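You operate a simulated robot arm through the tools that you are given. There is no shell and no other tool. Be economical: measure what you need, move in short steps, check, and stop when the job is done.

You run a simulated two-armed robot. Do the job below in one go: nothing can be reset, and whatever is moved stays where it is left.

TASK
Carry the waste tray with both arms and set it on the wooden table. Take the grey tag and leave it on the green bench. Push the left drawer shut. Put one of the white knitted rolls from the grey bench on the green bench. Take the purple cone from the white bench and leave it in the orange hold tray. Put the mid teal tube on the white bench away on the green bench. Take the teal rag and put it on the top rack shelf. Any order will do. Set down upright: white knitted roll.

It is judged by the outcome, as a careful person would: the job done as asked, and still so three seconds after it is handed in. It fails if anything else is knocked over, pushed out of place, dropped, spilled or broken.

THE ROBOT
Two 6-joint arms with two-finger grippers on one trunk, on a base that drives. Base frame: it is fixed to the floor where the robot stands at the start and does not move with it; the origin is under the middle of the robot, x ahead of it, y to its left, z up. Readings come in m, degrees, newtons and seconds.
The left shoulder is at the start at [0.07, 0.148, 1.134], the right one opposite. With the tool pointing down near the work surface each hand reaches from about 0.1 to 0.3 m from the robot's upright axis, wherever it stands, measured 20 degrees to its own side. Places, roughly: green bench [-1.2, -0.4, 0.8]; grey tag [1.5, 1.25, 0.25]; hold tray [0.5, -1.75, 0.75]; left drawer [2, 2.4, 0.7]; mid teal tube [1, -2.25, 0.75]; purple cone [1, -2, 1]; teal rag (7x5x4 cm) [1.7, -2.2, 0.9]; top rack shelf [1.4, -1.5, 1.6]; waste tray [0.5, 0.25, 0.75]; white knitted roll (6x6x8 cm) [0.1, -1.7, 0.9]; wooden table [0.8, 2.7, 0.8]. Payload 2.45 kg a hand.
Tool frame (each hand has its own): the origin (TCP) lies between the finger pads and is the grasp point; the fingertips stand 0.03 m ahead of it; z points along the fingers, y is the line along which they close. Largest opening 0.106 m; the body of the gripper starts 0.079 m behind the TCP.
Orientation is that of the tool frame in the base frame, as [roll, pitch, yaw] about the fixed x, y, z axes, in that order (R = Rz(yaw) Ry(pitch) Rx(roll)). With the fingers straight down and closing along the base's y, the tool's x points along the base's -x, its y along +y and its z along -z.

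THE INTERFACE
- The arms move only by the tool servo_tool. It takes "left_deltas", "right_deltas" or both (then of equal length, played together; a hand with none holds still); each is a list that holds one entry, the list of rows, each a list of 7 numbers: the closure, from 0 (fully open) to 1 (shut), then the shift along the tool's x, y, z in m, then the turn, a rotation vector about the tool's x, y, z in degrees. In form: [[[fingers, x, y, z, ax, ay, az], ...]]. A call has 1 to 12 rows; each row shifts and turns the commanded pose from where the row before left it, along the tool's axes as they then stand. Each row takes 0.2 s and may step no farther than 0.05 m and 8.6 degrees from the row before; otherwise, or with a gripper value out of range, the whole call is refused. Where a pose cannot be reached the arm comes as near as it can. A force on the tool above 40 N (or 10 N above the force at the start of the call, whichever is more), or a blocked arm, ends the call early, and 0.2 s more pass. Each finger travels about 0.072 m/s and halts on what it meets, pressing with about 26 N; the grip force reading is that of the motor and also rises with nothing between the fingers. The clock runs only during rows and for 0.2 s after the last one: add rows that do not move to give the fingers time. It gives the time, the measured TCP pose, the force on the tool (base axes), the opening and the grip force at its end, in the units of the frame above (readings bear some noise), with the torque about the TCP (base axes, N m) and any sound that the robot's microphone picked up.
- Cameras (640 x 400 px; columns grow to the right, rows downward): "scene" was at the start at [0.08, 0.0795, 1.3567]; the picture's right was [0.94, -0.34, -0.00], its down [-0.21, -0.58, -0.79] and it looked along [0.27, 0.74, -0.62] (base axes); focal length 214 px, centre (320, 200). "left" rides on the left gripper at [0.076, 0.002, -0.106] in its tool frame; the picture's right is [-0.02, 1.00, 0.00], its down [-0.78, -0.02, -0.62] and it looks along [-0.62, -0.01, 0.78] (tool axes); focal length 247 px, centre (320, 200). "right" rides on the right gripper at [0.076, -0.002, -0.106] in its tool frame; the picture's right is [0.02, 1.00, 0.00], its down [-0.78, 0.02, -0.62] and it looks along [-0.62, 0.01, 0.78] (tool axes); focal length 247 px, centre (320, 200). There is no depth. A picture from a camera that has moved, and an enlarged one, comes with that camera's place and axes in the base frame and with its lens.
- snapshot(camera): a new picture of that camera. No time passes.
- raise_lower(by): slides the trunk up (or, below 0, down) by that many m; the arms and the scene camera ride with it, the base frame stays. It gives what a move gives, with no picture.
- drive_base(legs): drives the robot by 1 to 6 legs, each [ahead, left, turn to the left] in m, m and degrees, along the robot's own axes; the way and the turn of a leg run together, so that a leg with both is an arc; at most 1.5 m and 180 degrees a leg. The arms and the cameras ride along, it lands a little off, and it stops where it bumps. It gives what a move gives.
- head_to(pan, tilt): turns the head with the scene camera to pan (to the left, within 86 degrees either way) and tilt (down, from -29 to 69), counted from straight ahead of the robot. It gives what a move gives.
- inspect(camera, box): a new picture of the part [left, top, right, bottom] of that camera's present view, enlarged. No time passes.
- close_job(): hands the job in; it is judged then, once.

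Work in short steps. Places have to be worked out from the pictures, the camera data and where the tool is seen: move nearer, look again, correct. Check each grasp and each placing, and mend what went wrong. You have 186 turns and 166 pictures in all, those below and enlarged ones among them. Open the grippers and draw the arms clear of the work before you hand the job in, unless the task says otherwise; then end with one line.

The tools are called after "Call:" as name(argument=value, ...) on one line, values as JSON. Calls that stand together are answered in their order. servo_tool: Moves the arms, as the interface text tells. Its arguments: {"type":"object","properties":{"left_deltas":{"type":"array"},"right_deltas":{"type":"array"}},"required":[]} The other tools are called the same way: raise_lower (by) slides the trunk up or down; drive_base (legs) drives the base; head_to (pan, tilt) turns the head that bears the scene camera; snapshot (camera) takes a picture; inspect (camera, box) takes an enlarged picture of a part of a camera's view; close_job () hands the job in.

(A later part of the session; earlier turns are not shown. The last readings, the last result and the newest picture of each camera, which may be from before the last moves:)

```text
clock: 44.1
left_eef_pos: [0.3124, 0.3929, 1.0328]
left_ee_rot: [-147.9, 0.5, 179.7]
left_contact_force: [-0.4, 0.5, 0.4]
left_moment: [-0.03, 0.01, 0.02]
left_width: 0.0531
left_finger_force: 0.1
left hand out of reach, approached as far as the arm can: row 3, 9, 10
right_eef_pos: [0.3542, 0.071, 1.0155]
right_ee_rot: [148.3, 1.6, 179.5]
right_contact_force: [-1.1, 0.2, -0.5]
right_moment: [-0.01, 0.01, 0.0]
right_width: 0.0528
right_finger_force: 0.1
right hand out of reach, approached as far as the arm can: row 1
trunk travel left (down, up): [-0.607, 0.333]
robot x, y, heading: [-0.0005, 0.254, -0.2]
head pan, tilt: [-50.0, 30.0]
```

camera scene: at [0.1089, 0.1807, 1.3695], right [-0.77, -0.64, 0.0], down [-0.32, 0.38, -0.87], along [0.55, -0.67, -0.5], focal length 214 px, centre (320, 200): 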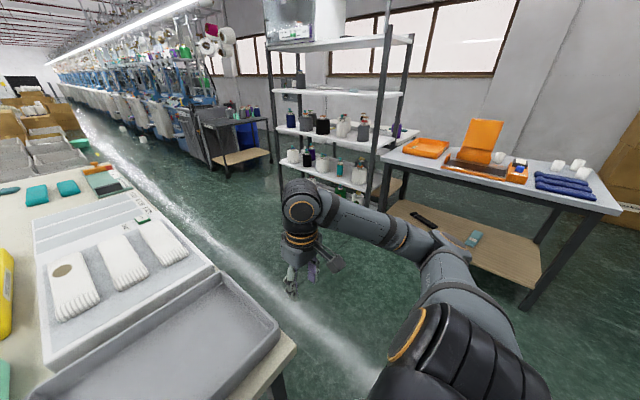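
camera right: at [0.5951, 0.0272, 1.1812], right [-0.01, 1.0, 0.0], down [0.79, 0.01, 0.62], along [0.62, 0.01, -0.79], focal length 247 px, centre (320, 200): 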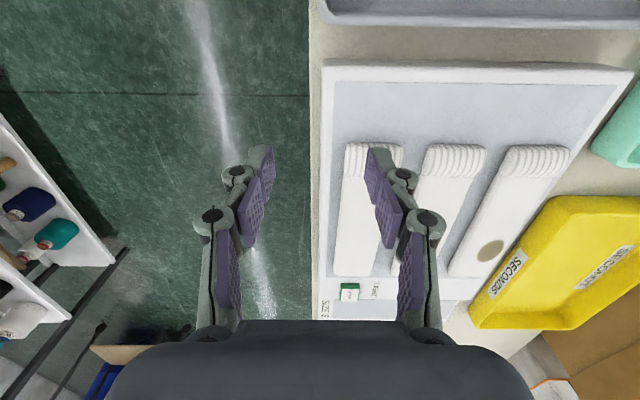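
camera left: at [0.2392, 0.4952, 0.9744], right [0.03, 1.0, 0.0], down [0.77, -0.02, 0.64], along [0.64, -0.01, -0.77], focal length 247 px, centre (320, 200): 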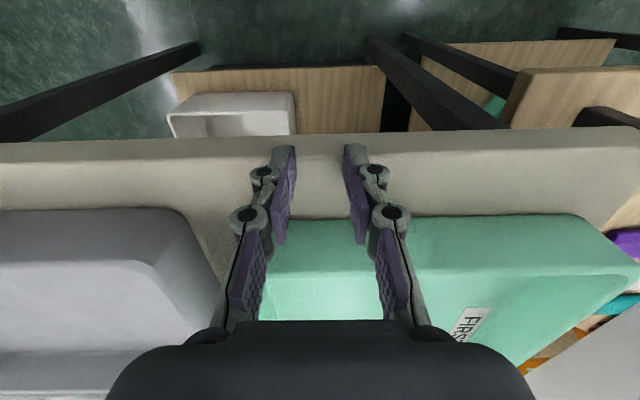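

Both hands now reach inside. Before driving ahead I check left-arm clearance to the standing board.

Call:
head_to(pan=55, tilt=35)

Call:
snapshot(camera="scene")

Call:
snapshot(camera="left")

Call:
snapshot(camera="right")

```text
clock: 46.0
left_eef_pos: [0.3123, 0.3935, 1.0317]
left_ee_rot: [-148.2, 0.5, 179.7]
left_contact_force: [-0.4, -0.1, 0.3]
left_moment: [-0.02, 0.03, 0.0]
left_width: 0.0531
left_finger_force: 0.0
right_eef_pos: [0.3538, 0.0685, 1.0149]
right_ee_rot: [148.3, 1.7, 179.5]
right_contact_force: [0.0, -0.3, -0.8]
right_moment: [-0.01, 0.01, 0.01]
right_width: 0.0533
right_finger_force: 0.1
trunk travel left (down, up): [-0.607, 0.333]
robot x, y, heading: [-0.0043, 0.2522, -0.5]
head pan, tilt: [55.0, 35.0]
```

```text
143 pictures are left
camera scene: at [0.1024, 0.322, 1.3617], right [0.82, -0.58, 0.0], down [-0.33, -0.47, -0.82], along [0.47, 0.67, -0.57], focal length 214 px, centre (320, 200)
```

scene: 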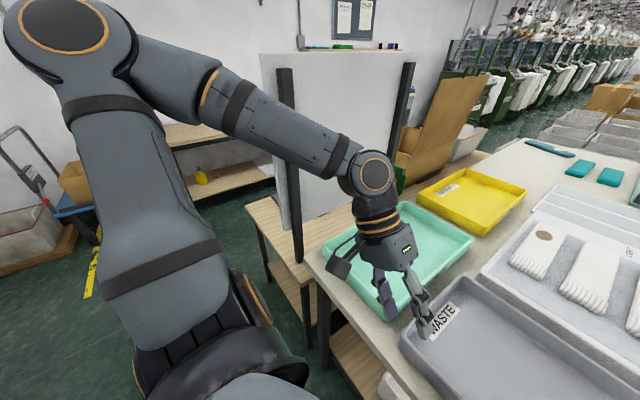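

```text
142 pictures are left
camera left: at [0.2355, 0.4506, 1.1214], right [0.03, 0.85, -0.53], down [0.78, 0.31, 0.54], along [0.62, -0.43, -0.65], focal length 247 px, centre (320, 200)
```

left: 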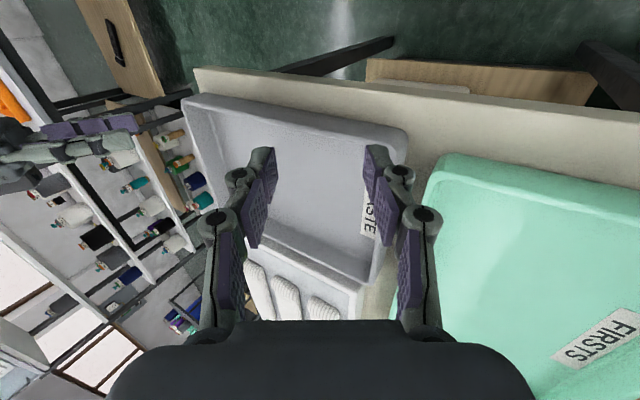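

```text
141 pictures are left
camera right: at [0.2743, 0.0106, 1.1017], right [-0.03, 0.85, 0.52], down [0.76, -0.32, 0.56], along [0.64, 0.42, -0.64], focal length 247 px, centre (320, 200)
```

right: 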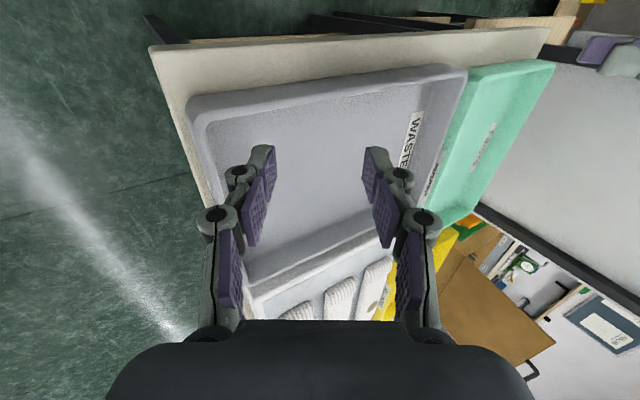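

Clearances look fine: tray x 0.345–0.605, y 0.035–0.393, rim about z 0.88; forearm passes behind the board post. I drive a bit ahead and right.

Call:
drive_base(legs=[[0.08, -0.04, 0]])

Call:
servo_tool(left_deltas=[[[0.4, -0.03, 0, 0, 0, 0, 0], [0.4, -0.03, 0, 0, 0, 0, 0], [0.4, 0, 0.02, 0, 0, 0, 0], [0.4, 0, 0.02, 0, 0, 0, 0]]], right_deltas=[[[0.4, -0.02, 0, 0, 0, 0, 0], [0.4, -0.02, 0, 0, 0, 0, 0], [0.4, 0, 0, 0, 0, 0, 0], [0.4, 0, 0, 0, 0, 0, 0]]])

Call:
snapshot(camera="left")

Call:
snapshot(camera="right")

```text
clock: 47.1
left_eef_pos: [0.3953, 0.3523, 1.0338]
left_ee_rot: [-148.2, 0.5, 179.6]
left_contact_force: [0.5, 0.2, 0.3]
left_moment: [-0.02, -0.01, 0.0]
left_width: 0.0532
left_finger_force: 0.1
right_eef_pos: [0.4377, 0.0294, 1.0136]
right_ee_rot: [148.1, 1.7, 179.5]
right_contact_force: [0.6, 0.2, 0.3]
right_moment: [0.01, 0.01, 0.01]
right_width: 0.053
right_finger_force: 0.1
trunk travel left (down, up): [-0.607, 0.333]
robot x, y, heading: [0.0781, 0.2159, -0.4]
head pan, tilt: [55.0, 35.0]
```

```text
clock: 48.1
left_eef_pos: [0.437, 0.4136, 1.0059]
left_ee_rot: [-148.2, 0.3, 179.9]
left_contact_force: [-0.5, 0.8, 0.1]
left_moment: [-0.02, 0.0, -0.02]
left_width: 0.0638
left_finger_force: 0.0
left hand out of reach, approached as far as the arm can: row 1, 2
right_eef_pos: [0.4721, 0.0252, 1.0143]
right_ee_rot: [148.3, 1.7, 179.6]
right_contact_force: [0.6, 0.4, 0.3]
right_moment: [-0.05, 0.05, 0.0]
right_width: 0.0638
right_finger_force: 0.0
right hand out of reach, approached as far as the arm can: row 2
trunk travel left (down, up): [-0.607, 0.333]
robot x, y, heading: [0.0818, 0.2124, -0.3]
head pan, tilt: [55.0, 35.0]
```

```text
140 pictures are left
camera left: at [0.3618, 0.4711, 1.0945], right [0.03, 0.85, -0.53], down [0.78, 0.31, 0.54], along [0.62, -0.43, -0.65], focal length 247 px, centre (320, 200)
```

left: 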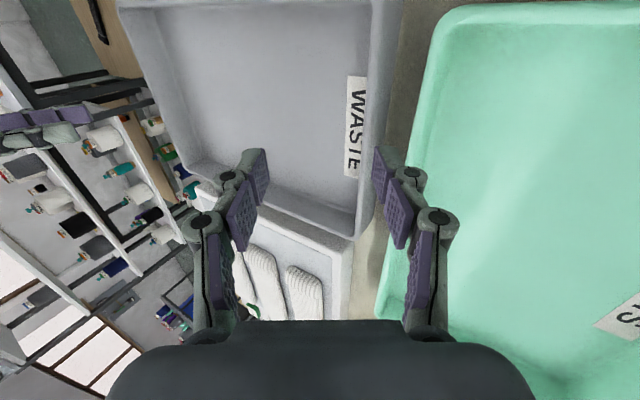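

```text
139 pictures are left
camera right: at [0.3926, -0.0321, 1.1008], right [-0.03, 0.85, 0.53], down [0.76, -0.32, 0.56], along [0.64, 0.42, -0.64], focal length 247 px, centre (320, 200)
```

right: 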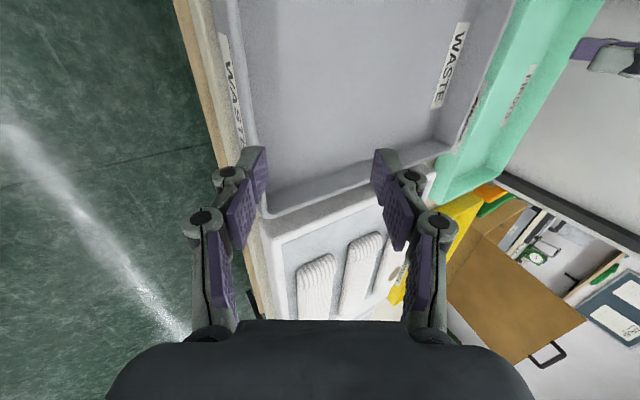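

Hands straddle the end walls with too much tilt for the low rim. I move the base 4 cm nearer so I can use ~24° tilt, then align over the walls at z≈0.98.

Call:
drive_base(legs=[[0.04, 0, 0]])

Call:
servo_tool(left_deltas=[[[0.4, 0.005, 0.0154, 0.006, 0, 0, 0], [0.4, 0.005, 0.0154, 0.0055, 0, 0, 0], [0.45, 0, 0, 0, -8, 0, 0], [0.45, 0, 0, 0, 0, 0, 0]]], right_deltas=[[[0.4, 0.023, -0.0218, 0.0065, 0, 0, 0], [0.4, 0.023, -0.0217, 0.0065, 0, 0, 0], [0.45, 0, 0, 0, 8, 0, 0], [0.45, 0, 0, 0, 0, 0, 0]]])

Call:
snapshot(camera="left")

Call:
snapshot(camera="right")

```text
clock: 49.0
left_eef_pos: [0.4666, 0.4092, 1.0057]
left_ee_rot: [-148.2, 0.3, 179.4]
left_contact_force: [-0.3, -0.5, -0.7]
left_moment: [-0.01, 0.08, -0.03]
left_width: 0.0637
left_finger_force: 0.0
right_eef_pos: [0.4996, 0.0202, 1.013]
right_ee_rot: [148.1, 1.7, 179.1]
right_contact_force: [1.1, 0.2, -0.2]
right_moment: [0.06, 0.1, 0.06]
right_width: 0.0636
right_finger_force: 0.0
trunk travel left (down, up): [-0.607, 0.333]
robot x, y, heading: [0.1131, 0.2143, -0.4]
head pan, tilt: [55.0, 35.0]
```

```text
clock: 50.0
left_eef_pos: [0.4603, 0.4129, 1.0081]
left_ee_rot: [-153.4, 0.2, 178.9]
left_contact_force: [-0.6, -0.7, 1.1]
left_moment: [-0.01, -0.03, 0.06]
left_width: 0.0582
left_finger_force: 0.0
left hand out of reach, approached as far as the arm can: row 1, 2, 3
right_eef_pos: [0.4691, 0.0066, 0.9912]
right_ee_rot: [156.3, 1.9, 179.1]
right_contact_force: [-0.1, 0.8, -0.1]
right_moment: [-0.07, 0.01, 0.0]
right_width: 0.0582
right_finger_force: 0.0
right hand out of reach, approached as far as the arm can: row 2
trunk travel left (down, up): [-0.607, 0.333]
robot x, y, heading: [0.1105, 0.2126, -0.8]
head pan, tilt: [55.0, 35.0]
```

```text
138 pictures are left
camera left: at [0.3852, 0.4614, 1.1027], right [0.04, 0.89, -0.45], down [0.79, 0.25, 0.57], along [0.62, -0.37, -0.69], focal length 247 px, centre (320, 200)
```

left: 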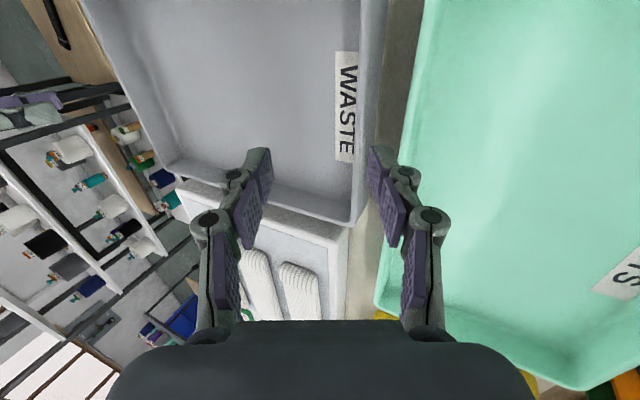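

```text
137 pictures are left
camera right: at [0.389, -0.0378, 1.0855], right [-0.02, 0.92, 0.4], down [0.76, -0.25, 0.6], along [0.65, 0.32, -0.69], focal length 247 px, centre (320, 200)
```

right: 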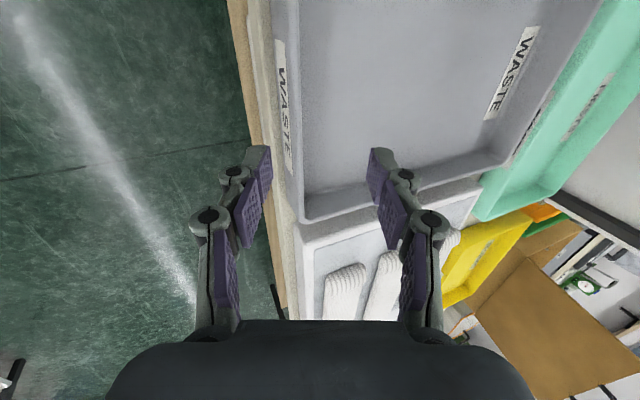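

Rim centre is ~4 cm outward of the left axis and ~2 cm outward of the right axis. I shift outward, narrow the fingers, and re-check.

Call:
servo_tool(left_deltas=[[[0.6, 0, 0.018, -0.009, 0, 0, 0], [0.62, 0, 0.018, -0.009, 0, 0, 0], [0.62, 0, 0, 0.02, 0, 0, 0], [0.62, 0, 0, 0.02, 0, 0, 0], [0.62, 0, 0, 0, 0, 0, 0]]], right_deltas=[[[0.6, 0, -0.01, -0.0044, 0, 0, 0], [0.62, 0, -0.01, -0.0044, 0, 0, 0], [0.62, 0, 0, 0.02, 0, 0, 0], [0.62, 0, 0, 0.02, 0, 0, 0], [0.62, 0, 0, 0, 0, 0, 0]]])

Call:
snapshot(camera="left")

Call:
snapshot(camera="right")

```text
clock: 51.1
left_eef_pos: [0.4737, 0.432, 0.9686]
left_ee_rot: [-156.4, 0.6, 179.3]
left_contact_force: [-0.1, -0.6, -0.7]
left_moment: [-0.02, -0.03, -0.01]
left_width: 0.0406
left_finger_force: 0.0
left hand out of reach, approached as far as the arm can: row 2
right_eef_pos: [0.4719, -0.0023, 0.9534]
right_ee_rot: [156.1, 1.8, 179.1]
right_contact_force: [0.1, -0.1, 0.6]
right_moment: [0.0, 0.01, 0.0]
right_width: 0.0401
right_finger_force: 0.1
trunk travel left (down, up): [-0.607, 0.333]
robot x, y, heading: [0.1105, 0.2178, -0.6]
head pan, tilt: [55.0, 35.0]
```

```text
136 pictures are left
camera left: at [0.3977, 0.4769, 1.0645], right [0.04, 0.91, -0.4], down [0.78, 0.23, 0.58], along [0.62, -0.33, -0.71], focal length 247 px, centre (320, 200)
```

left: 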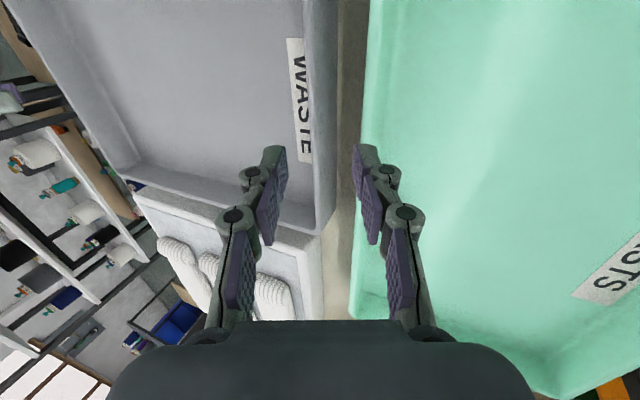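

```text
135 pictures are left
camera right: at [0.3917, -0.0458, 1.0471], right [-0.02, 0.91, 0.4], down [0.76, -0.25, 0.6], along [0.65, 0.32, -0.69], focal length 247 px, centre (320, 200)
```

right: 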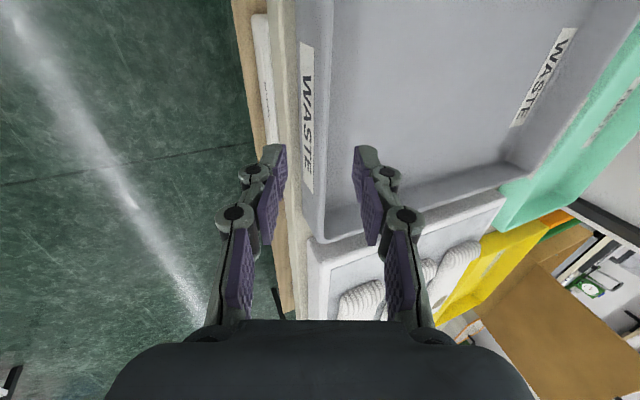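

Aligned now. I narrow slightly and descend along the tools so the walls enter between the fingers.

Call:
servo_tool(left_deltas=[[[0.7, 0, 0.002, 0, 0, 0, 0], [0.7, 0, 0, 0.022, 0, 0, 0], [0.7, 0, 0, 0.022, 0, 0, 0], [0.7, 0, 0, 0.022, 0, 0, 0], [0.7, 0, 0, 0.02, 0, 0, 0]]], right_deltas=[[[0.7, 0, 0, 0, 0, 0, 0], [0.7, 0, 0, 0.018, 0, 0, 0], [0.7, 0, 0, 0.018, 0, 0, 0], [0.7, 0, 0, 0.018, 0, 0, 0], [0.7, 0, 0, 0.016, 0, 0, 0]]])

Call:
snapshot(camera="left")

Call:
snapshot(camera="right")

```text
clock: 52.4
left_eef_pos: [0.4738, 0.3967, 0.8912]
left_ee_rot: [-156.3, 0.6, 179.5]
left_contact_force: [1.4, 0.6, 9.1]
left_moment: [0.27, -0.08, 0.06]
left_width: 0.0316
left_finger_force: 0.0
right_eef_pos: [0.4748, 0.0259, 0.8898]
right_ee_rot: [156.0, 1.9, 179.2]
right_contact_force: [0.0, -3.7, 2.0]
right_moment: [-0.14, -0.04, 0.06]
right_width: 0.0333
right_finger_force: 1.2
trunk travel left (down, up): [-0.607, 0.333]
robot x, y, heading: [0.1135, 0.2132, -0.8]
head pan, tilt: [55.0, 35.0]
```

```text
134 pictures are left
camera left: at [0.397, 0.4416, 0.9864], right [0.03, 0.92, -0.4], down [0.78, 0.23, 0.58], along [0.63, -0.33, -0.7], focal length 247 px, centre (320, 200)
```

left: 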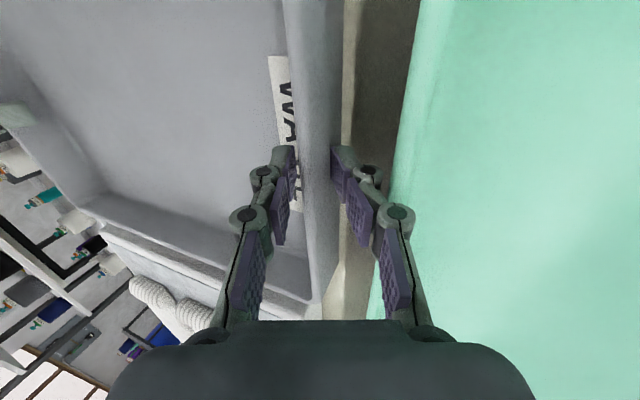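

```text
133 pictures are left
camera right: at [0.3948, -0.0183, 0.9835], right [-0.02, 0.91, 0.41], down [0.76, -0.25, 0.6], along [0.65, 0.32, -0.69], focal length 247 px, centre (320, 200)
```

right: 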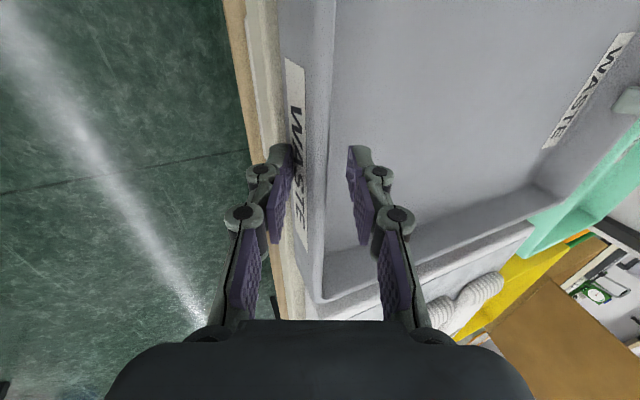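

Both walls lie between the fingers. I close both grippers.

Call:
servo_tool(left_deltas=[[[0.85, 0, 0, 0, 0, 0, 0], [1, 0, 0, 0, 0, 0, 0], [1, 0, 0, 0, 0, 0, 0], [1, 0, 0, 0, 0, 0, 0]]], right_deltas=[[[0.85, 0, 0, 0, 0, 0, 0], [1, 0, 0, 0, 0, 0, 0], [1, 0, 0, 0, 0, 0, 0], [1, 0, 0, 0, 0, 0, 0]]])

```text
clock: 53.2
left_eef_pos: [0.4749, 0.3996, 0.8898]
left_ee_rot: [-156.3, 0.6, 179.5]
left_contact_force: [1.6, 0.7, -0.4]
left_moment: [0.74, 0.32, 0.42]
left_width: 0.0191
left_finger_force: 25.7
right_eef_pos: [0.4756, 0.0252, 0.8895]
right_ee_rot: [156.5, 1.7, 178.9]
right_contact_force: [-1.4, 0.4, -0.3]
right_moment: [-0.79, -0.33, -0.04]
right_width: 0.0199
right_finger_force: 26.7
trunk travel left (down, up): [-0.607, 0.333]
robot x, y, heading: [0.1105, 0.2157, -0.8]
head pan, tilt: [55.0, 35.0]
stopped in row 4 (left hand): the force on the tool passed its limit at 41 N (the readings are from after the stop); the commanded pose is now the measured one
```

Both grip with ~26 N. I lift with the trunk so both hands rise together.

Call:
raise_lower(by=0.04)

Call:
raise_lower(by=0.1)

Call:
head_to(pan=0, tilt=55)

Call:
snapshot(camera="scene")

```text
clock: 54.1
left_eef_pos: [0.4742, 0.3999, 0.9304]
left_ee_rot: [-156.5, 0.7, 179.2]
left_contact_force: [1.7, 5.2, -1.9]
left_moment: [0.8, 0.12, 0.39]
left_width: 0.0191
left_finger_force: 25.6
right_eef_pos: [0.476, 0.0246, 0.9291]
right_ee_rot: [156.5, 1.6, 179.0]
right_contact_force: [-2.1, -5.3, -1.8]
right_moment: [-0.82, -0.05, 0.36]
right_width: 0.0202
right_finger_force: 26.4
trunk travel left (down, up): [-0.647, 0.293]
robot x, y, heading: [0.1113, 0.2126, -0.5]
head pan, tilt: [55.0, 35.0]
```

```text
clock: 55.4
left_eef_pos: [0.4747, 0.3991, 1.0299]
left_ee_rot: [-156.5, 0.5, 179.3]
left_contact_force: [2.0, 10.8, -2.4]
left_moment: [0.85, 0.0, 0.39]
left_width: 0.0191
left_finger_force: 26.3
right_eef_pos: [0.476, 0.0262, 1.0282]
right_ee_rot: [156.5, 1.6, 179.0]
right_contact_force: [-2.0, -11.0, -1.7]
right_moment: [-0.94, 0.09, 0.46]
right_width: 0.0198
right_finger_force: 26.0
trunk travel left (down, up): [-0.747, 0.193]
robot x, y, heading: [0.1094, 0.2124, -0.5]
head pan, tilt: [55.0, 35.0]
```

```text
clock: 56.6
left_eef_pos: [0.474, 0.3991, 1.03]
left_ee_rot: [-156.4, 0.6, 179.4]
left_contact_force: [1.8, 15.2, -2.0]
left_moment: [0.91, 0.02, 0.37]
left_width: 0.0189
left_finger_force: 25.8
right_eef_pos: [0.4758, 0.0258, 1.0291]
right_ee_rot: [156.5, 1.7, 179.0]
right_contact_force: [-2.4, -14.8, -1.9]
right_moment: [-1.02, -0.04, 0.44]
right_width: 0.0199
right_finger_force: 25.8
trunk travel left (down, up): [-0.747, 0.193]
robot x, y, heading: [0.1119, 0.2129, -0.8]
head pan, tilt: [0.0, 55.0]
```

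```text
132 pictures are left
camera scene: at [0.2341, 0.2097, 1.4734], right [-0.01, -1.0, 0.0], down [-0.82, 0.01, -0.57], along [0.57, -0.01, -0.82], focal length 214 px, centre (320, 200)
```

scene: 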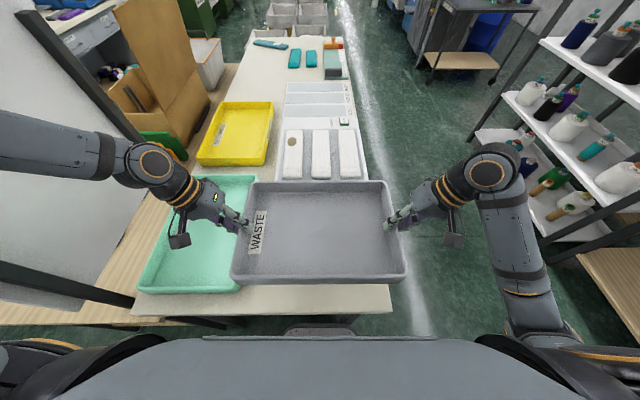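

Tray is up and level. I relieve the slight squeeze and back away from the bench.

Call:
servo_tool(left_deltas=[[[1, 0, 0.002, 0, 0, 0, 0], [1, 0, 0, 0, 0, 0, 0]]], right_deltas=[[[1, 0, -0.002, 0, 0, 0, 0], [1, 0, 0, 0, 0, 0, 0]]])

Call:
drive_base(legs=[[-0.5, 0, 0]])

Call:
head_to(pan=70, tilt=25)

Call:
snapshot(camera="scene")

```text
clock: 57.2
left_eef_pos: [0.4736, 0.3989, 1.0294]
left_ee_rot: [-156.2, 0.4, 179.3]
left_contact_force: [3.1, -23.1, -0.9]
left_moment: [0.43, -0.01, 0.57]
left_width: 0.019
left_finger_force: 26.2
right_eef_pos: [0.4765, 0.0257, 1.0288]
right_ee_rot: [156.1, 1.8, 179.0]
right_contact_force: [-3.0, 22.3, -2.7]
right_moment: [-0.57, 0.06, 0.53]
right_width: 0.0201
right_finger_force: 26.0
trunk travel left (down, up): [-0.747, 0.193]
robot x, y, heading: [0.1091, 0.2161, -0.6]
head pan, tilt: [0.0, 55.0]
```

```text
clock: 58.4
left_eef_pos: [0.4299, 0.4005, 1.0284]
left_ee_rot: [-156.3, 0.5, 179.5]
left_contact_force: [1.0, -3.3, -1.1]
left_moment: [0.63, 0.0, 0.41]
left_width: 0.0192
left_finger_force: 26.1
right_eef_pos: [0.4305, 0.0248, 1.0292]
right_ee_rot: [156.1, 1.9, 179.2]
right_contact_force: [-0.9, 4.3, -2.2]
right_moment: [-0.67, -0.04, -0.12]
right_width: 0.0201
right_finger_force: 25.9
trunk travel left (down, up): [-0.747, 0.193]
robot x, y, heading: [0.0665, 0.2135, -0.6]
head pan, tilt: [0.0, 55.0]
stopped in leg 1: the force on the tool passed its limit at 41 N (the readings are from after the stop); the commanded pose is now the measured one
```

```text
clock: 59.8
left_eef_pos: [0.4295, 0.3996, 1.0296]
left_ee_rot: [-156.3, 0.4, 179.4]
left_contact_force: [1.3, -3.2, -2.8]
left_moment: [0.63, 0.02, 0.42]
left_width: 0.019
left_finger_force: 26.3
right_eef_pos: [0.4312, 0.0256, 1.0282]
right_ee_rot: [156.0, 1.8, 179.0]
right_contact_force: [-0.8, 3.3, -1.3]
right_moment: [-0.71, -0.02, -0.07]
right_width: 0.0195
right_finger_force: 26.6
trunk travel left (down, up): [-0.747, 0.193]
robot x, y, heading: [0.0632, 0.2141, -0.8]
head pan, tilt: [70.0, 25.0]
```

```text
131 pictures are left
camera scene: at [0.1496, 0.297, 1.5174], right [0.94, -0.35, 0.0], down [-0.15, -0.4, -0.91], along [0.32, 0.85, -0.42], focal length 214 px, centre (320, 200)
```

scene: 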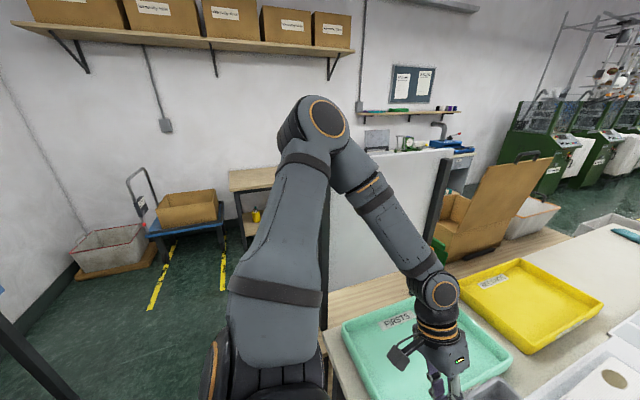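

The stop was just residual squeeze plus acceleration; forces are now ~3 N. I continue backing.

Call:
drive_base(legs=[[-0.2, 0, 0], [-0.25, 0, 0]])

Call:
snapshot(camera="scene")

```text
clock: 62.8
left_eef_pos: [-0.0323, 0.4078, 1.0286]
left_ee_rot: [-156.2, 0.5, -179.6]
left_contact_force: [1.8, -2.8, -2.6]
left_moment: [0.61, 0.1, 0.37]
left_width: 0.0189
left_finger_force: 25.7
right_eef_pos: [-0.0235, 0.034, 1.0283]
right_ee_rot: [156.1, 1.7, -180.0]
right_contact_force: [-0.4, 3.3, -2.7]
right_moment: [-0.73, -0.06, 0.05]
right_width: 0.0196
right_finger_force: 26.2
trunk travel left (down, up): [-0.747, 0.193]
robot x, y, heading: [-0.3889, 0.2121, 0.3]
head pan, tilt: [70.0, 25.0]
```

```text
130 pictures are left
camera scene: at [-0.3095, 0.3009, 1.5174], right [0.94, -0.34, 0.0], down [-0.14, -0.4, -0.91], along [0.31, 0.85, -0.42], focal length 214 px, centre (320, 200)
```

scene: 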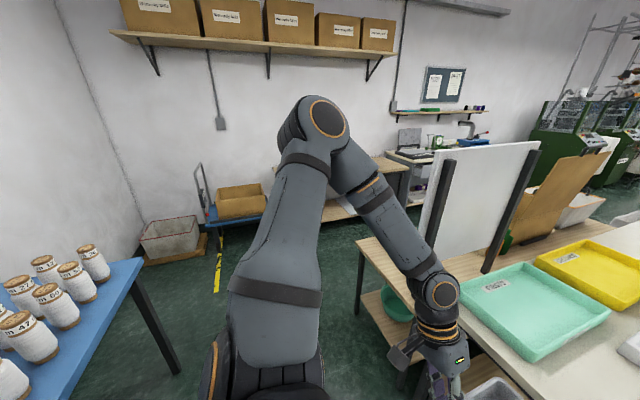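

Clear of the bench. I turn left 90° to face the wooden table wall and look.

Call:
drive_base(legs=[[0, 0, 45], [0, 0, 45]])

Call:
head_to(pan=-15, tilt=20)

Call:
snapshot(camera="scene")

```text
clock: 67.4
left_eef_pos: [-0.5959, 0.5696, 1.0285]
left_ee_rot: [-156.2, 0.5, -87.9]
left_contact_force: [0.3, 1.4, -1.5]
left_moment: [-0.09, 0.68, 0.42]
left_width: 0.0189
left_finger_force: 26.2
right_eef_pos: [-0.2214, 0.5878, 1.029]
right_ee_rot: [156.1, 1.8, -88.3]
right_contact_force: [0.8, -1.2, -3.0]
right_moment: [0.08, -0.75, -0.05]
right_width: 0.0192
right_finger_force: 25.9
trunk travel left (down, up): [-0.747, 0.193]
robot x, y, heading: [-0.3944, 0.2143, 91.8]
head pan, tilt: [70.0, 25.0]
```

```text
clock: 69.0
left_eef_pos: [-0.5955, 0.5701, 1.0297]
left_ee_rot: [-156.2, 0.6, -87.9]
left_contact_force: [2.4, 0.4, -2.9]
left_moment: [-0.07, 0.65, 0.42]
left_width: 0.019
left_finger_force: 26.0
right_eef_pos: [-0.222, 0.5889, 1.0294]
right_ee_rot: [156.1, 1.8, -88.3]
right_contact_force: [-2.7, -0.8, -2.5]
right_moment: [0.07, -0.69, -0.06]
right_width: 0.0196
right_finger_force: 26.1
trunk travel left (down, up): [-0.747, 0.193]
robot x, y, heading: [-0.3923, 0.2172, 92.0]
head pan, tilt: [-15.0, 20.0]
```

```text
129 pictures are left
camera scene: at [-0.3733, 0.3554, 1.5255], right [0.97, -0.23, 0.0], down [-0.08, -0.33, -0.94], along [0.21, 0.92, -0.34], focal length 214 px, centre (320, 200)
```

scene: 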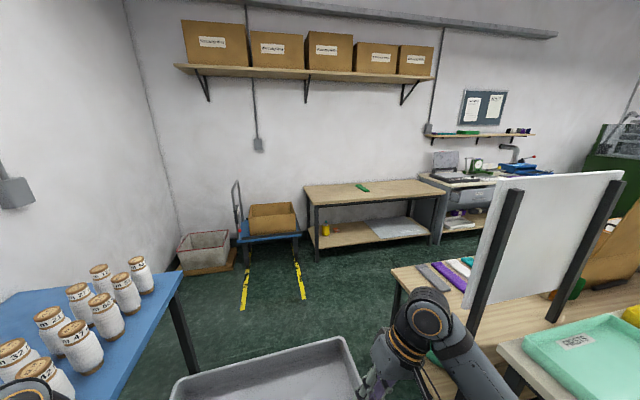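

Wooden table spans about x 0–1.45, y 2.2–2.8. I straighten and drive down the aisle, then slide right.

Call:
drive_base(legs=[[0, 0, -2], [0.7, 0, 0], [0.65, 0, 0]])

Call:
drive_base(legs=[[0, -0.37, 0], [0, -0.37, 0]])

Call:
head_to(pan=0, tilt=35)

Call:
snapshot(camera="scene")

```text
clock: 76.4
left_eef_pos: [-0.5703, 1.9155, 1.0298]
left_ee_rot: [-156.2, 0.6, -90.5]
left_contact_force: [-4.5, 1.3, -3.0]
left_moment: [-0.05, 0.74, 0.39]
left_width: 0.0188
left_finger_force: 26.0
right_eef_pos: [-0.196, 1.919, 1.0284]
right_ee_rot: [156.1, 1.9, -90.7]
right_contact_force: [4.6, -1.3, -2.5]
right_moment: [0.0, -0.8, 0.02]
right_width: 0.0193
right_finger_force: 25.9
trunk travel left (down, up): [-0.747, 0.193]
robot x, y, heading: [-0.3792, 1.5564, 89.3]
head pan, tilt: [-15.0, 20.0]
```

```text
clock: 80.7
left_eef_pos: [0.1721, 1.9062, 1.0299]
left_ee_rot: [-156.2, 0.5, -90.6]
left_contact_force: [-2.4, 0.8, -1.7]
left_moment: [-0.05, 0.7, 0.4]
left_width: 0.0188
left_finger_force: 26.6
right_eef_pos: [0.5462, 1.9068, 1.0291]
right_ee_rot: [156.2, 1.8, -91.0]
right_contact_force: [1.6, -0.7, -1.6]
right_moment: [0.02, -0.72, -0.06]
right_width: 0.0192
right_finger_force: 25.8
trunk travel left (down, up): [-0.747, 0.193]
robot x, y, heading: [0.3601, 1.5481, 89.1]
head pan, tilt: [-15.0, 20.0]
```

```text
clock: 81.5
left_eef_pos: [0.1735, 1.9068, 1.0299]
left_ee_rot: [-156.3, 0.4, -90.6]
left_contact_force: [2.8, 1.3, -1.8]
left_moment: [-0.1, 0.62, 0.46]
left_width: 0.0186
left_finger_force: 26.1
right_eef_pos: [0.5483, 1.9079, 1.0286]
right_ee_rot: [156.1, 1.8, -90.9]
right_contact_force: [-2.8, -0.9, -1.9]
right_moment: [0.1, -0.72, -0.03]
right_width: 0.0192
right_finger_force: 25.5
trunk travel left (down, up): [-0.747, 0.193]
robot x, y, heading: [0.3604, 1.5405, 89.1]
head pan, tilt: [0.0, 35.0]
```

```text
128 pictures are left
camera scene: at [0.3615, 1.6803, 1.5017], right [1.0, -0.01, 0.0], down [-0.01, -0.57, -0.82], along [0.01, 0.82, -0.57], focal length 214 px, centre (320, 200)
```

scene: 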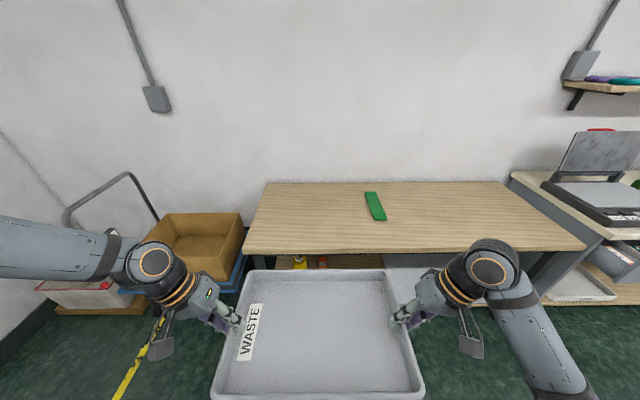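

Table front edge is near y≈2.3, surface around z 0.75–0.8; tray space is free left of the green item. I drive ahead 0.5 m in steps.

Call:
drive_base(legs=[[0, 0, 0.9], [0.5, 0, 0]])

Call:
head_to(pan=0, tilt=60)

Call:
snapshot(camera="scene")

Call:
snapshot(camera="right")

```text
clock: 84.8
left_eef_pos: [0.1714, 2.4061, 1.0295]
left_ee_rot: [-156.3, 0.5, -90.3]
left_contact_force: [-0.8, 1.7, -1.8]
left_moment: [-0.06, 0.67, 0.38]
left_width: 0.0186
left_finger_force: 25.6
right_eef_pos: [0.5458, 2.4088, 1.0286]
right_ee_rot: [156.1, 1.8, -90.7]
right_contact_force: [0.0, -1.5, -2.0]
right_moment: [0.04, -0.71, -0.04]
right_width: 0.0192
right_finger_force: 26.7
trunk travel left (down, up): [-0.747, 0.193]
robot x, y, heading: [0.3586, 2.0423, 89.4]
head pan, tilt: [0.0, 35.0]
```

```text
clock: 85.7
left_eef_pos: [0.1723, 2.4066, 1.0284]
left_ee_rot: [-156.1, 0.4, -90.3]
left_contact_force: [1.5, 1.4, -2.2]
left_moment: [-0.09, 0.6, 0.44]
left_width: 0.0185
left_finger_force: 26.3
right_eef_pos: [0.5451, 2.4097, 1.0268]
right_ee_rot: [156.1, 1.8, -90.7]
right_contact_force: [-2.0, -0.3, -2.1]
right_moment: [0.09, -0.68, -0.08]
right_width: 0.0192
right_finger_force: 26.1
trunk travel left (down, up): [-0.747, 0.193]
robot x, y, heading: [0.3618, 2.0432, 89.5]
head pan, tilt: [0.0, 60.0]
```

```text
127 pictures are left
camera scene: at [0.3612, 2.1602, 1.4674], right [1.0, -0.01, 0.0], down [-0.01, -0.87, -0.5], along [0.0, 0.5, -0.87], focal length 214 px, centre (320, 200)
```

scene: 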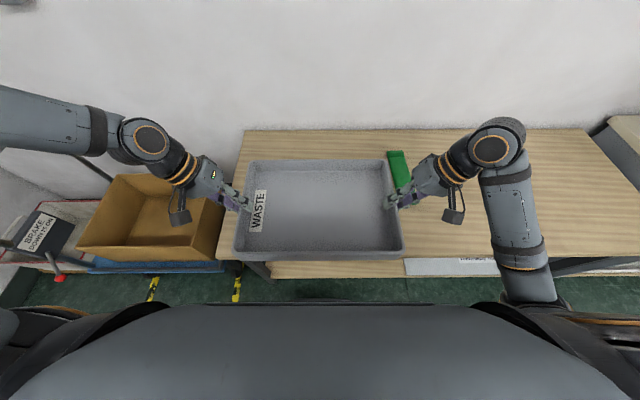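

```text
126 pictures are left
camera right: at [0.5899, 2.3293, 1.1222], right [-0.91, -0.02, 0.4], down [0.24, 0.76, 0.6], along [-0.32, 0.65, -0.69], focal length 247 px, centre (320, 200)
```

right: 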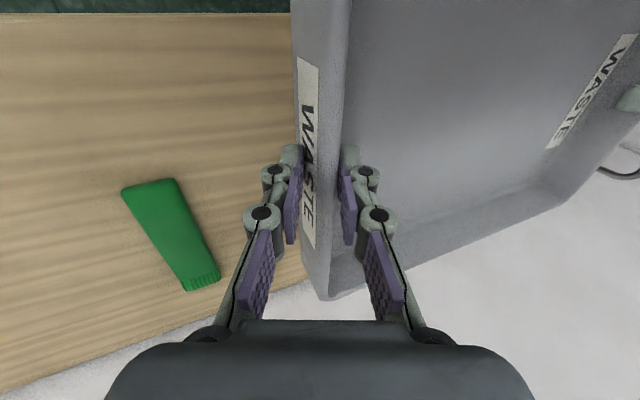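

Triangulated: table top z≈0.754, front edge y≈2.34. I move 7.5 cm ahead and lower by 0.15 first.

Call:
drive_base(legs=[[0.075, 0, 0]])

Call:
raise_lower(by=-0.15)

Call:
head_to(pan=-35, tilt=50)

Call:
snapshot(camera="scene")

Call:
snapshot(camera="right")

```text
clock: 86.7
left_eef_pos: [0.1715, 2.4766, 1.0311]
left_ee_rot: [-156.1, 0.6, -90.4]
left_contact_force: [1.3, 1.4, -2.7]
left_moment: [-0.06, 0.64, 0.34]
left_width: 0.0185
left_finger_force: 25.8
right_eef_pos: [0.5463, 2.482, 1.0292]
right_ee_rot: [156.1, 1.9, -90.6]
right_contact_force: [-1.5, -0.7, -2.1]
right_moment: [0.04, -0.67, 0.02]
right_width: 0.0189
right_finger_force: 25.7
trunk travel left (down, up): [-0.747, 0.193]
robot x, y, heading: [0.3616, 2.1166, 89.6]
head pan, tilt: [0.0, 60.0]
```

```text
clock: 88.4
left_eef_pos: [0.172, 2.4794, 0.8794]
left_ee_rot: [-156.2, 0.4, -90.3]
left_contact_force: [1.7, 0.4, -2.0]
left_moment: [-0.11, 0.66, 0.39]
left_width: 0.0185
left_finger_force: 25.9
right_eef_pos: [0.5466, 2.4836, 0.8778]
right_ee_rot: [156.3, 1.7, -90.6]
right_contact_force: [-1.6, -0.9, -1.7]
right_moment: [0.02, -0.63, -0.05]
right_width: 0.0188
right_finger_force: 26.0
trunk travel left (down, up): [-0.597, 0.343]
robot x, y, heading: [0.363, 2.1189, 89.5]
head pan, tilt: [0.0, 60.0]
```

```text
clock: 89.4
left_eef_pos: [0.1727, 2.4798, 0.8791]
left_ee_rot: [-156.1, 0.4, -90.3]
left_contact_force: [1.6, 1.6, -0.4]
left_moment: [-0.07, 0.62, 0.38]
left_width: 0.0185
left_finger_force: 25.8
right_eef_pos: [0.5472, 2.4834, 0.8788]
right_ee_rot: [156.1, 1.7, -90.6]
right_contact_force: [-2.2, -1.2, -2.2]
right_moment: [0.06, -0.69, -0.09]
right_width: 0.0191
right_finger_force: 26.2
trunk travel left (down, up): [-0.597, 0.343]
robot x, y, heading: [0.3613, 2.1168, 89.6]
head pan, tilt: [-35.0, 50.0]
```

```text
125 pictures are left
camera scene: at [0.4059, 2.2295, 1.3299], right [0.82, -0.58, 0.0], down [-0.44, -0.62, -0.64], along [0.37, 0.52, -0.77], focal length 214 px, centre (320, 200)
```

scene: 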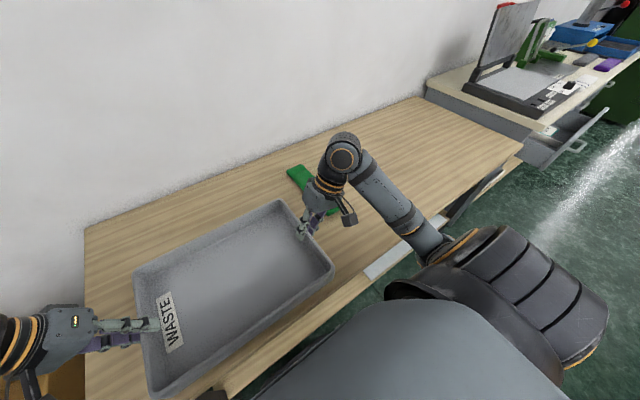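

```text
124 pictures are left
camera right: at [0.5905, 2.4025, 0.9722], right [-0.91, -0.02, 0.4], down [0.24, 0.76, 0.6], along [-0.32, 0.65, -0.69], focal length 247 px, centre (320, 200)
```

right: 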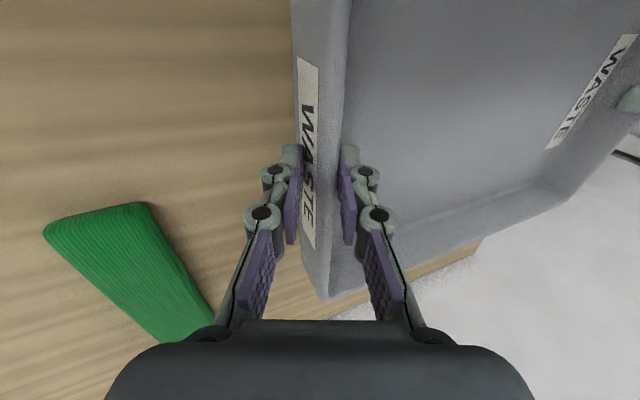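

Clear of obstacles. Lower 5 cm more, then 1.2 cm.

Call:
raise_lower(by=-0.05)

Call:
raise_lower(by=-0.015)

Call:
snapshot(camera="right")

```text
clock: 90.4
left_eef_pos: [0.1719, 2.4792, 0.8292]
left_ee_rot: [-156.3, 0.5, -90.2]
left_contact_force: [2.0, 0.6, -1.8]
left_moment: [-0.05, 0.65, 0.35]
left_width: 0.0184
left_finger_force: 25.9
right_eef_pos: [0.5473, 2.4837, 0.8277]
right_ee_rot: [156.2, 1.8, -90.6]
right_contact_force: [-2.0, -1.5, -2.0]
right_moment: [0.02, -0.65, 0.08]
right_width: 0.0187
right_finger_force: 26.4
trunk travel left (down, up): [-0.547, 0.393]
robot x, y, heading: [0.3576, 2.1176, 89.4]
head pan, tilt: [-35.0, 50.0]
```

```text
clock: 91.0
left_eef_pos: [0.171, 2.4784, 0.8144]
left_ee_rot: [-156.3, 0.6, -90.3]
left_contact_force: [0.1, 1.3, -2.4]
left_moment: [-0.03, 0.63, 0.4]
left_width: 0.0183
left_finger_force: 25.8
right_eef_pos: [0.5471, 2.483, 0.8137]
right_ee_rot: [156.2, 1.8, -90.6]
right_contact_force: [-1.1, -0.6, -2.3]
right_moment: [0.01, -0.69, -0.02]
right_width: 0.0188
right_finger_force: 26.2
trunk travel left (down, up): [-0.532, 0.408]
robot x, y, heading: [0.358, 2.115, 89.5]
head pan, tilt: [-35.0, 50.0]
```

```text
123 pictures are left
camera right: at [0.5905, 2.4023, 0.9072], right [-0.92, -0.02, 0.4], down [0.24, 0.76, 0.6], along [-0.32, 0.65, -0.69], focal length 247 px, centre (320, 200)
```

right: 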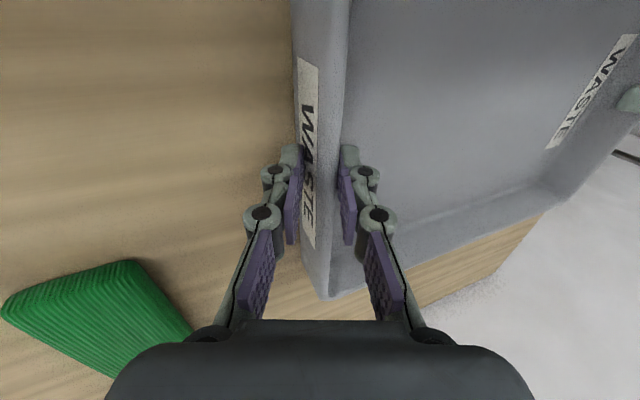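

Still no contact; I lower in small steps watching the force.

Call:
raise_lower(by=-0.008)

Call:
raise_lower(by=-0.006)

Call:
raise_lower(by=-0.006)

```text
clock: 91.6
left_eef_pos: [0.1734, 2.4792, 0.8093]
left_ee_rot: [-156.3, 0.9, -90.0]
left_contact_force: [-3.0, 4.5, 33.9]
left_moment: [0.15, 0.71, 0.45]
left_width: 0.0202
left_finger_force: 26.6
right_eef_pos: [0.5471, 2.4824, 0.8081]
right_ee_rot: [156.1, 2.3, -90.5]
right_contact_force: [6.0, 13.2, 31.8]
right_moment: [-0.05, -0.76, -0.2]
right_width: 0.0202
right_finger_force: 26.0
trunk travel left (down, up): [-0.524, 0.416]
robot x, y, heading: [0.3608, 2.1202, 89.5]
head pan, tilt: [-35.0, 50.0]
```

```text
clock: 92.1
left_eef_pos: [0.1717, 2.4768, 0.8014]
left_ee_rot: [-156.1, 0.6, -90.4]
left_contact_force: [18.9, 7.6, 18.5]
left_moment: [0.31, 0.4, 0.26]
left_width: 0.0228
left_finger_force: 25.9
right_eef_pos: [0.546, 2.4813, 0.7996]
right_ee_rot: [156.0, 1.9, -90.5]
right_contact_force: [-16.8, -2.9, 23.1]
right_moment: [0.22, -0.37, 0.17]
right_width: 0.0233
right_finger_force: 26.0
trunk travel left (down, up): [-0.518, 0.422]
robot x, y, heading: [0.3616, 2.1145, 89.8]
head pan, tilt: [-35.0, 50.0]
```

```text
clock: 92.5
left_eef_pos: [0.1726, 2.4773, 0.8013]
left_ee_rot: [-156.2, 0.7, -90.1]
left_contact_force: [-1.3, -4.6, 20.3]
left_moment: [-0.1, 0.62, 0.05]
left_width: 0.0229
left_finger_force: 26.1
right_eef_pos: [0.5456, 2.4806, 0.799]
right_ee_rot: [155.9, 2.1, -90.6]
right_contact_force: [0.4, -1.6, 12.3]
right_moment: [0.07, -0.64, 0.07]
right_width: 0.0235
right_finger_force: 25.8
trunk travel left (down, up): [-0.516, 0.424]
robot x, y, heading: [0.3625, 2.1188, 89.5]
head pan, tilt: [-35.0, 50.0]
stopped: the force on the tool passed its limit at 47 N (the readings are from after the stop); the commanded pose is now the measured one
```

Tray rests on the table. I open both hands and withdraw along the fingers.

Call:
servo_tool(left_deltas=[[[0.65, 0, 0, 0, 0, 0, 0], [0.6, 0, 0, 0, 0, 0, 0], [0.6, 0, 0, -0.02, 0, 0, 0], [0.6, 0, 0, -0.03, 0, 0, 0], [0.6, 0, 0, -0.03, 0, 0, 0], [0.6, 0, 0, -0.04, 0, 0, 0]]], right_deltas=[[[0.65, 0, 0, 0, 0, 0, 0], [0.6, 0, 0, 0, 0, 0, 0], [0.6, 0, 0, -0.02, 0, 0, 0], [0.6, 0, 0, -0.03, 0, 0, 0], [0.6, 0, 0, -0.03, 0, 0, 0], [0.6, 0, 0, -0.04, 0, 0, 0]]])

Call:
head_to(pan=0, tilt=60)

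Call:
snapshot(camera="scene")

```text
clock: 93.8
left_eef_pos: [0.1221, 2.4799, 0.9057]
left_ee_rot: [-156.2, 0.6, -90.1]
left_contact_force: [-1.0, 0.2, -0.3]
left_moment: [0.0, 0.01, -0.03]
left_width: 0.0423
left_finger_force: 0.1
right_eef_pos: [0.5939, 2.479, 0.9089]
right_ee_rot: [156.0, 1.9, -90.7]
right_contact_force: [0.6, 0.2, -0.4]
right_moment: [0.04, 0.03, 0.0]
right_width: 0.0425
right_finger_force: 0.1
trunk travel left (down, up): [-0.516, 0.424]
robot x, y, heading: [0.363, 2.1167, 89.8]
head pan, tilt: [-35.0, 50.0]
```

```text
clock: 94.9
left_eef_pos: [0.1223, 2.4798, 0.9055]
left_ee_rot: [-156.2, 0.6, -90.1]
left_contact_force: [1.2, -0.5, -0.1]
left_moment: [0.03, 0.01, 0.02]
left_width: 0.0423
left_finger_force: 0.1
right_eef_pos: [0.5955, 2.4793, 0.9077]
right_ee_rot: [156.0, 1.9, -90.6]
right_contact_force: [-0.5, -0.4, 0.0]
right_moment: [-0.01, -0.03, -0.01]
right_width: 0.0424
right_finger_force: 0.1
trunk travel left (down, up): [-0.516, 0.424]
robot x, y, heading: [0.3571, 2.1191, 89.6]
head pan, tilt: [0.0, 60.0]
```

```text
122 pictures are left
camera scene: at [0.362, 2.2329, 1.2369], right [1.0, -0.01, 0.0], down [-0.01, -0.87, -0.5], along [0.0, 0.5, -0.87], focal length 214 px, centre (320, 200)
```

scene: 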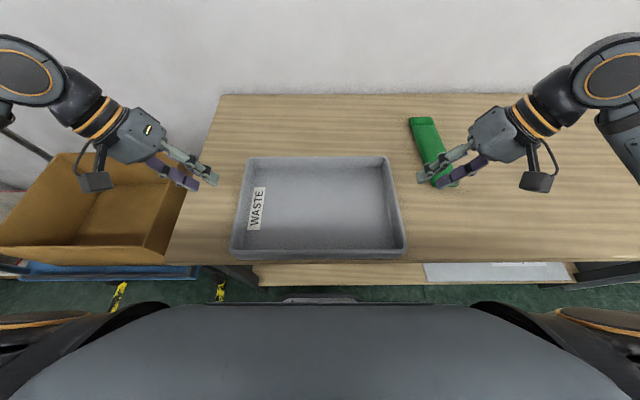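

Tray is placed. I raise the trunk, back off a little, and look right toward the drawer and the tag.

Call:
raise_lower(by=0.25)

Call:
drive_base(legs=[[-0.4, 0, 0]])

Call:
head_to(pan=-60, tilt=25)

Call:
snapshot(camera="scene")

Call:
head_to(pan=-86, tilt=40)

Call:
snapshot(camera="scene")

```text
clock: 97.4
left_eef_pos: [0.1231, 2.4813, 1.1551]
left_ee_rot: [-156.2, 0.5, -90.2]
left_contact_force: [-0.1, -0.6, 0.5]
left_moment: [0.01, 0.0, 0.01]
left_width: 0.0423
left_finger_force: 0.0
right_eef_pos: [0.5947, 2.4796, 1.1576]
right_ee_rot: [155.9, 1.9, -90.6]
right_contact_force: [-1.0, -0.2, -0.1]
right_moment: [0.0, 0.02, 0.03]
right_width: 0.0423
right_finger_force: 0.1
trunk travel left (down, up): [-0.766, 0.174]
robot x, y, heading: [0.3597, 2.1124, 89.4]
head pan, tilt: [0.0, 60.0]
```

```text
clock: 99.9
left_eef_pos: [0.1195, 2.0913, 1.1561]
left_ee_rot: [-156.1, 0.6, -89.7]
left_contact_force: [-0.1, -0.3, -0.8]
left_moment: [-0.03, -0.03, -0.03]
left_width: 0.0423
left_finger_force: 0.1
right_eef_pos: [0.5908, 2.093, 1.1581]
right_ee_rot: [155.9, 1.9, -90.1]
right_contact_force: [-0.2, -0.2, -0.3]
right_moment: [-0.02, -0.03, 0.0]
right_width: 0.0422
right_finger_force: 0.0
trunk travel left (down, up): [-0.766, 0.174]
robot x, y, heading: [0.3629, 1.7305, 89.7]
head pan, tilt: [0.0, 60.0]
```

```text
clock: 101.2
left_eef_pos: [0.1184, 2.0895, 1.1565]
left_ee_rot: [-156.1, 0.5, -89.9]
left_contact_force: [-1.0, 0.7, 0.5]
left_moment: [0.02, -0.02, -0.03]
left_width: 0.0426
left_finger_force: 0.1
right_eef_pos: [0.5907, 2.092, 1.1587]
right_ee_rot: [155.9, 1.9, -90.2]
right_contact_force: [0.0, 0.1, 0.7]
right_moment: [0.02, -0.01, -0.03]
right_width: 0.0424
right_finger_force: 0.0
trunk travel left (down, up): [-0.766, 0.174]
robot x, y, heading: [0.3579, 1.7296, 89.8]
head pan, tilt: [-60.0, 25.0]
```

```text
121 pictures are left
camera scene: at [0.439, 1.8238, 1.5369], right [0.5, -0.87, 0.0], down [-0.37, -0.21, -0.91], along [0.79, 0.45, -0.42], focal length 214 px, centre (320, 200)
```

scene: 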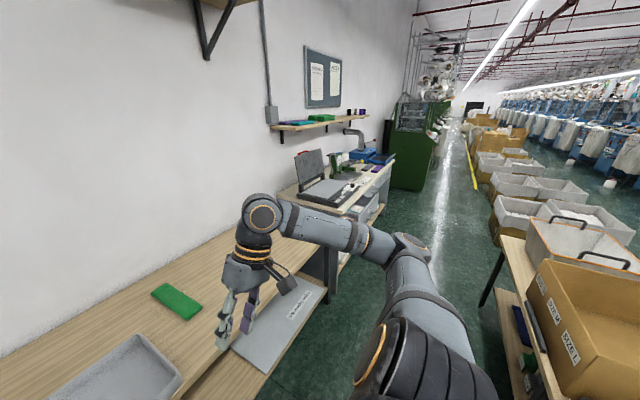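

```text
clock: 102.1
left_eef_pos: [0.1195, 2.0908, 1.1556]
left_ee_rot: [-156.0, 0.6, -89.8]
left_contact_force: [0.1, 0.3, -0.2]
left_moment: [-0.02, 0.01, 0.0]
left_width: 0.0425
left_finger_force: 0.1
right_eef_pos: [0.5904, 2.0933, 1.1573]
right_ee_rot: [155.9, 1.9, -90.2]
right_contact_force: [0.0, 0.4, 0.8]
right_moment: [0.03, 0.0, 0.01]
right_width: 0.0426
right_finger_force: 0.1
trunk travel left (down, up): [-0.766, 0.174]
robot x, y, heading: [0.3582, 1.7287, 90.0]
head pan, tilt: [-85.9, 40.0]
```

```text
120 pictures are left
camera scene: at [0.4439, 1.7841, 1.5136], right [0.07, -1.0, 0.0], down [-0.64, -0.05, -0.77], along [0.76, 0.05, -0.64], focal length 214 px, centre (320, 200)
```

scene: 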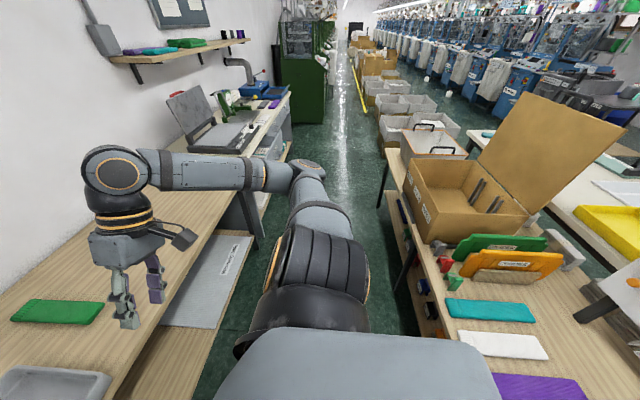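

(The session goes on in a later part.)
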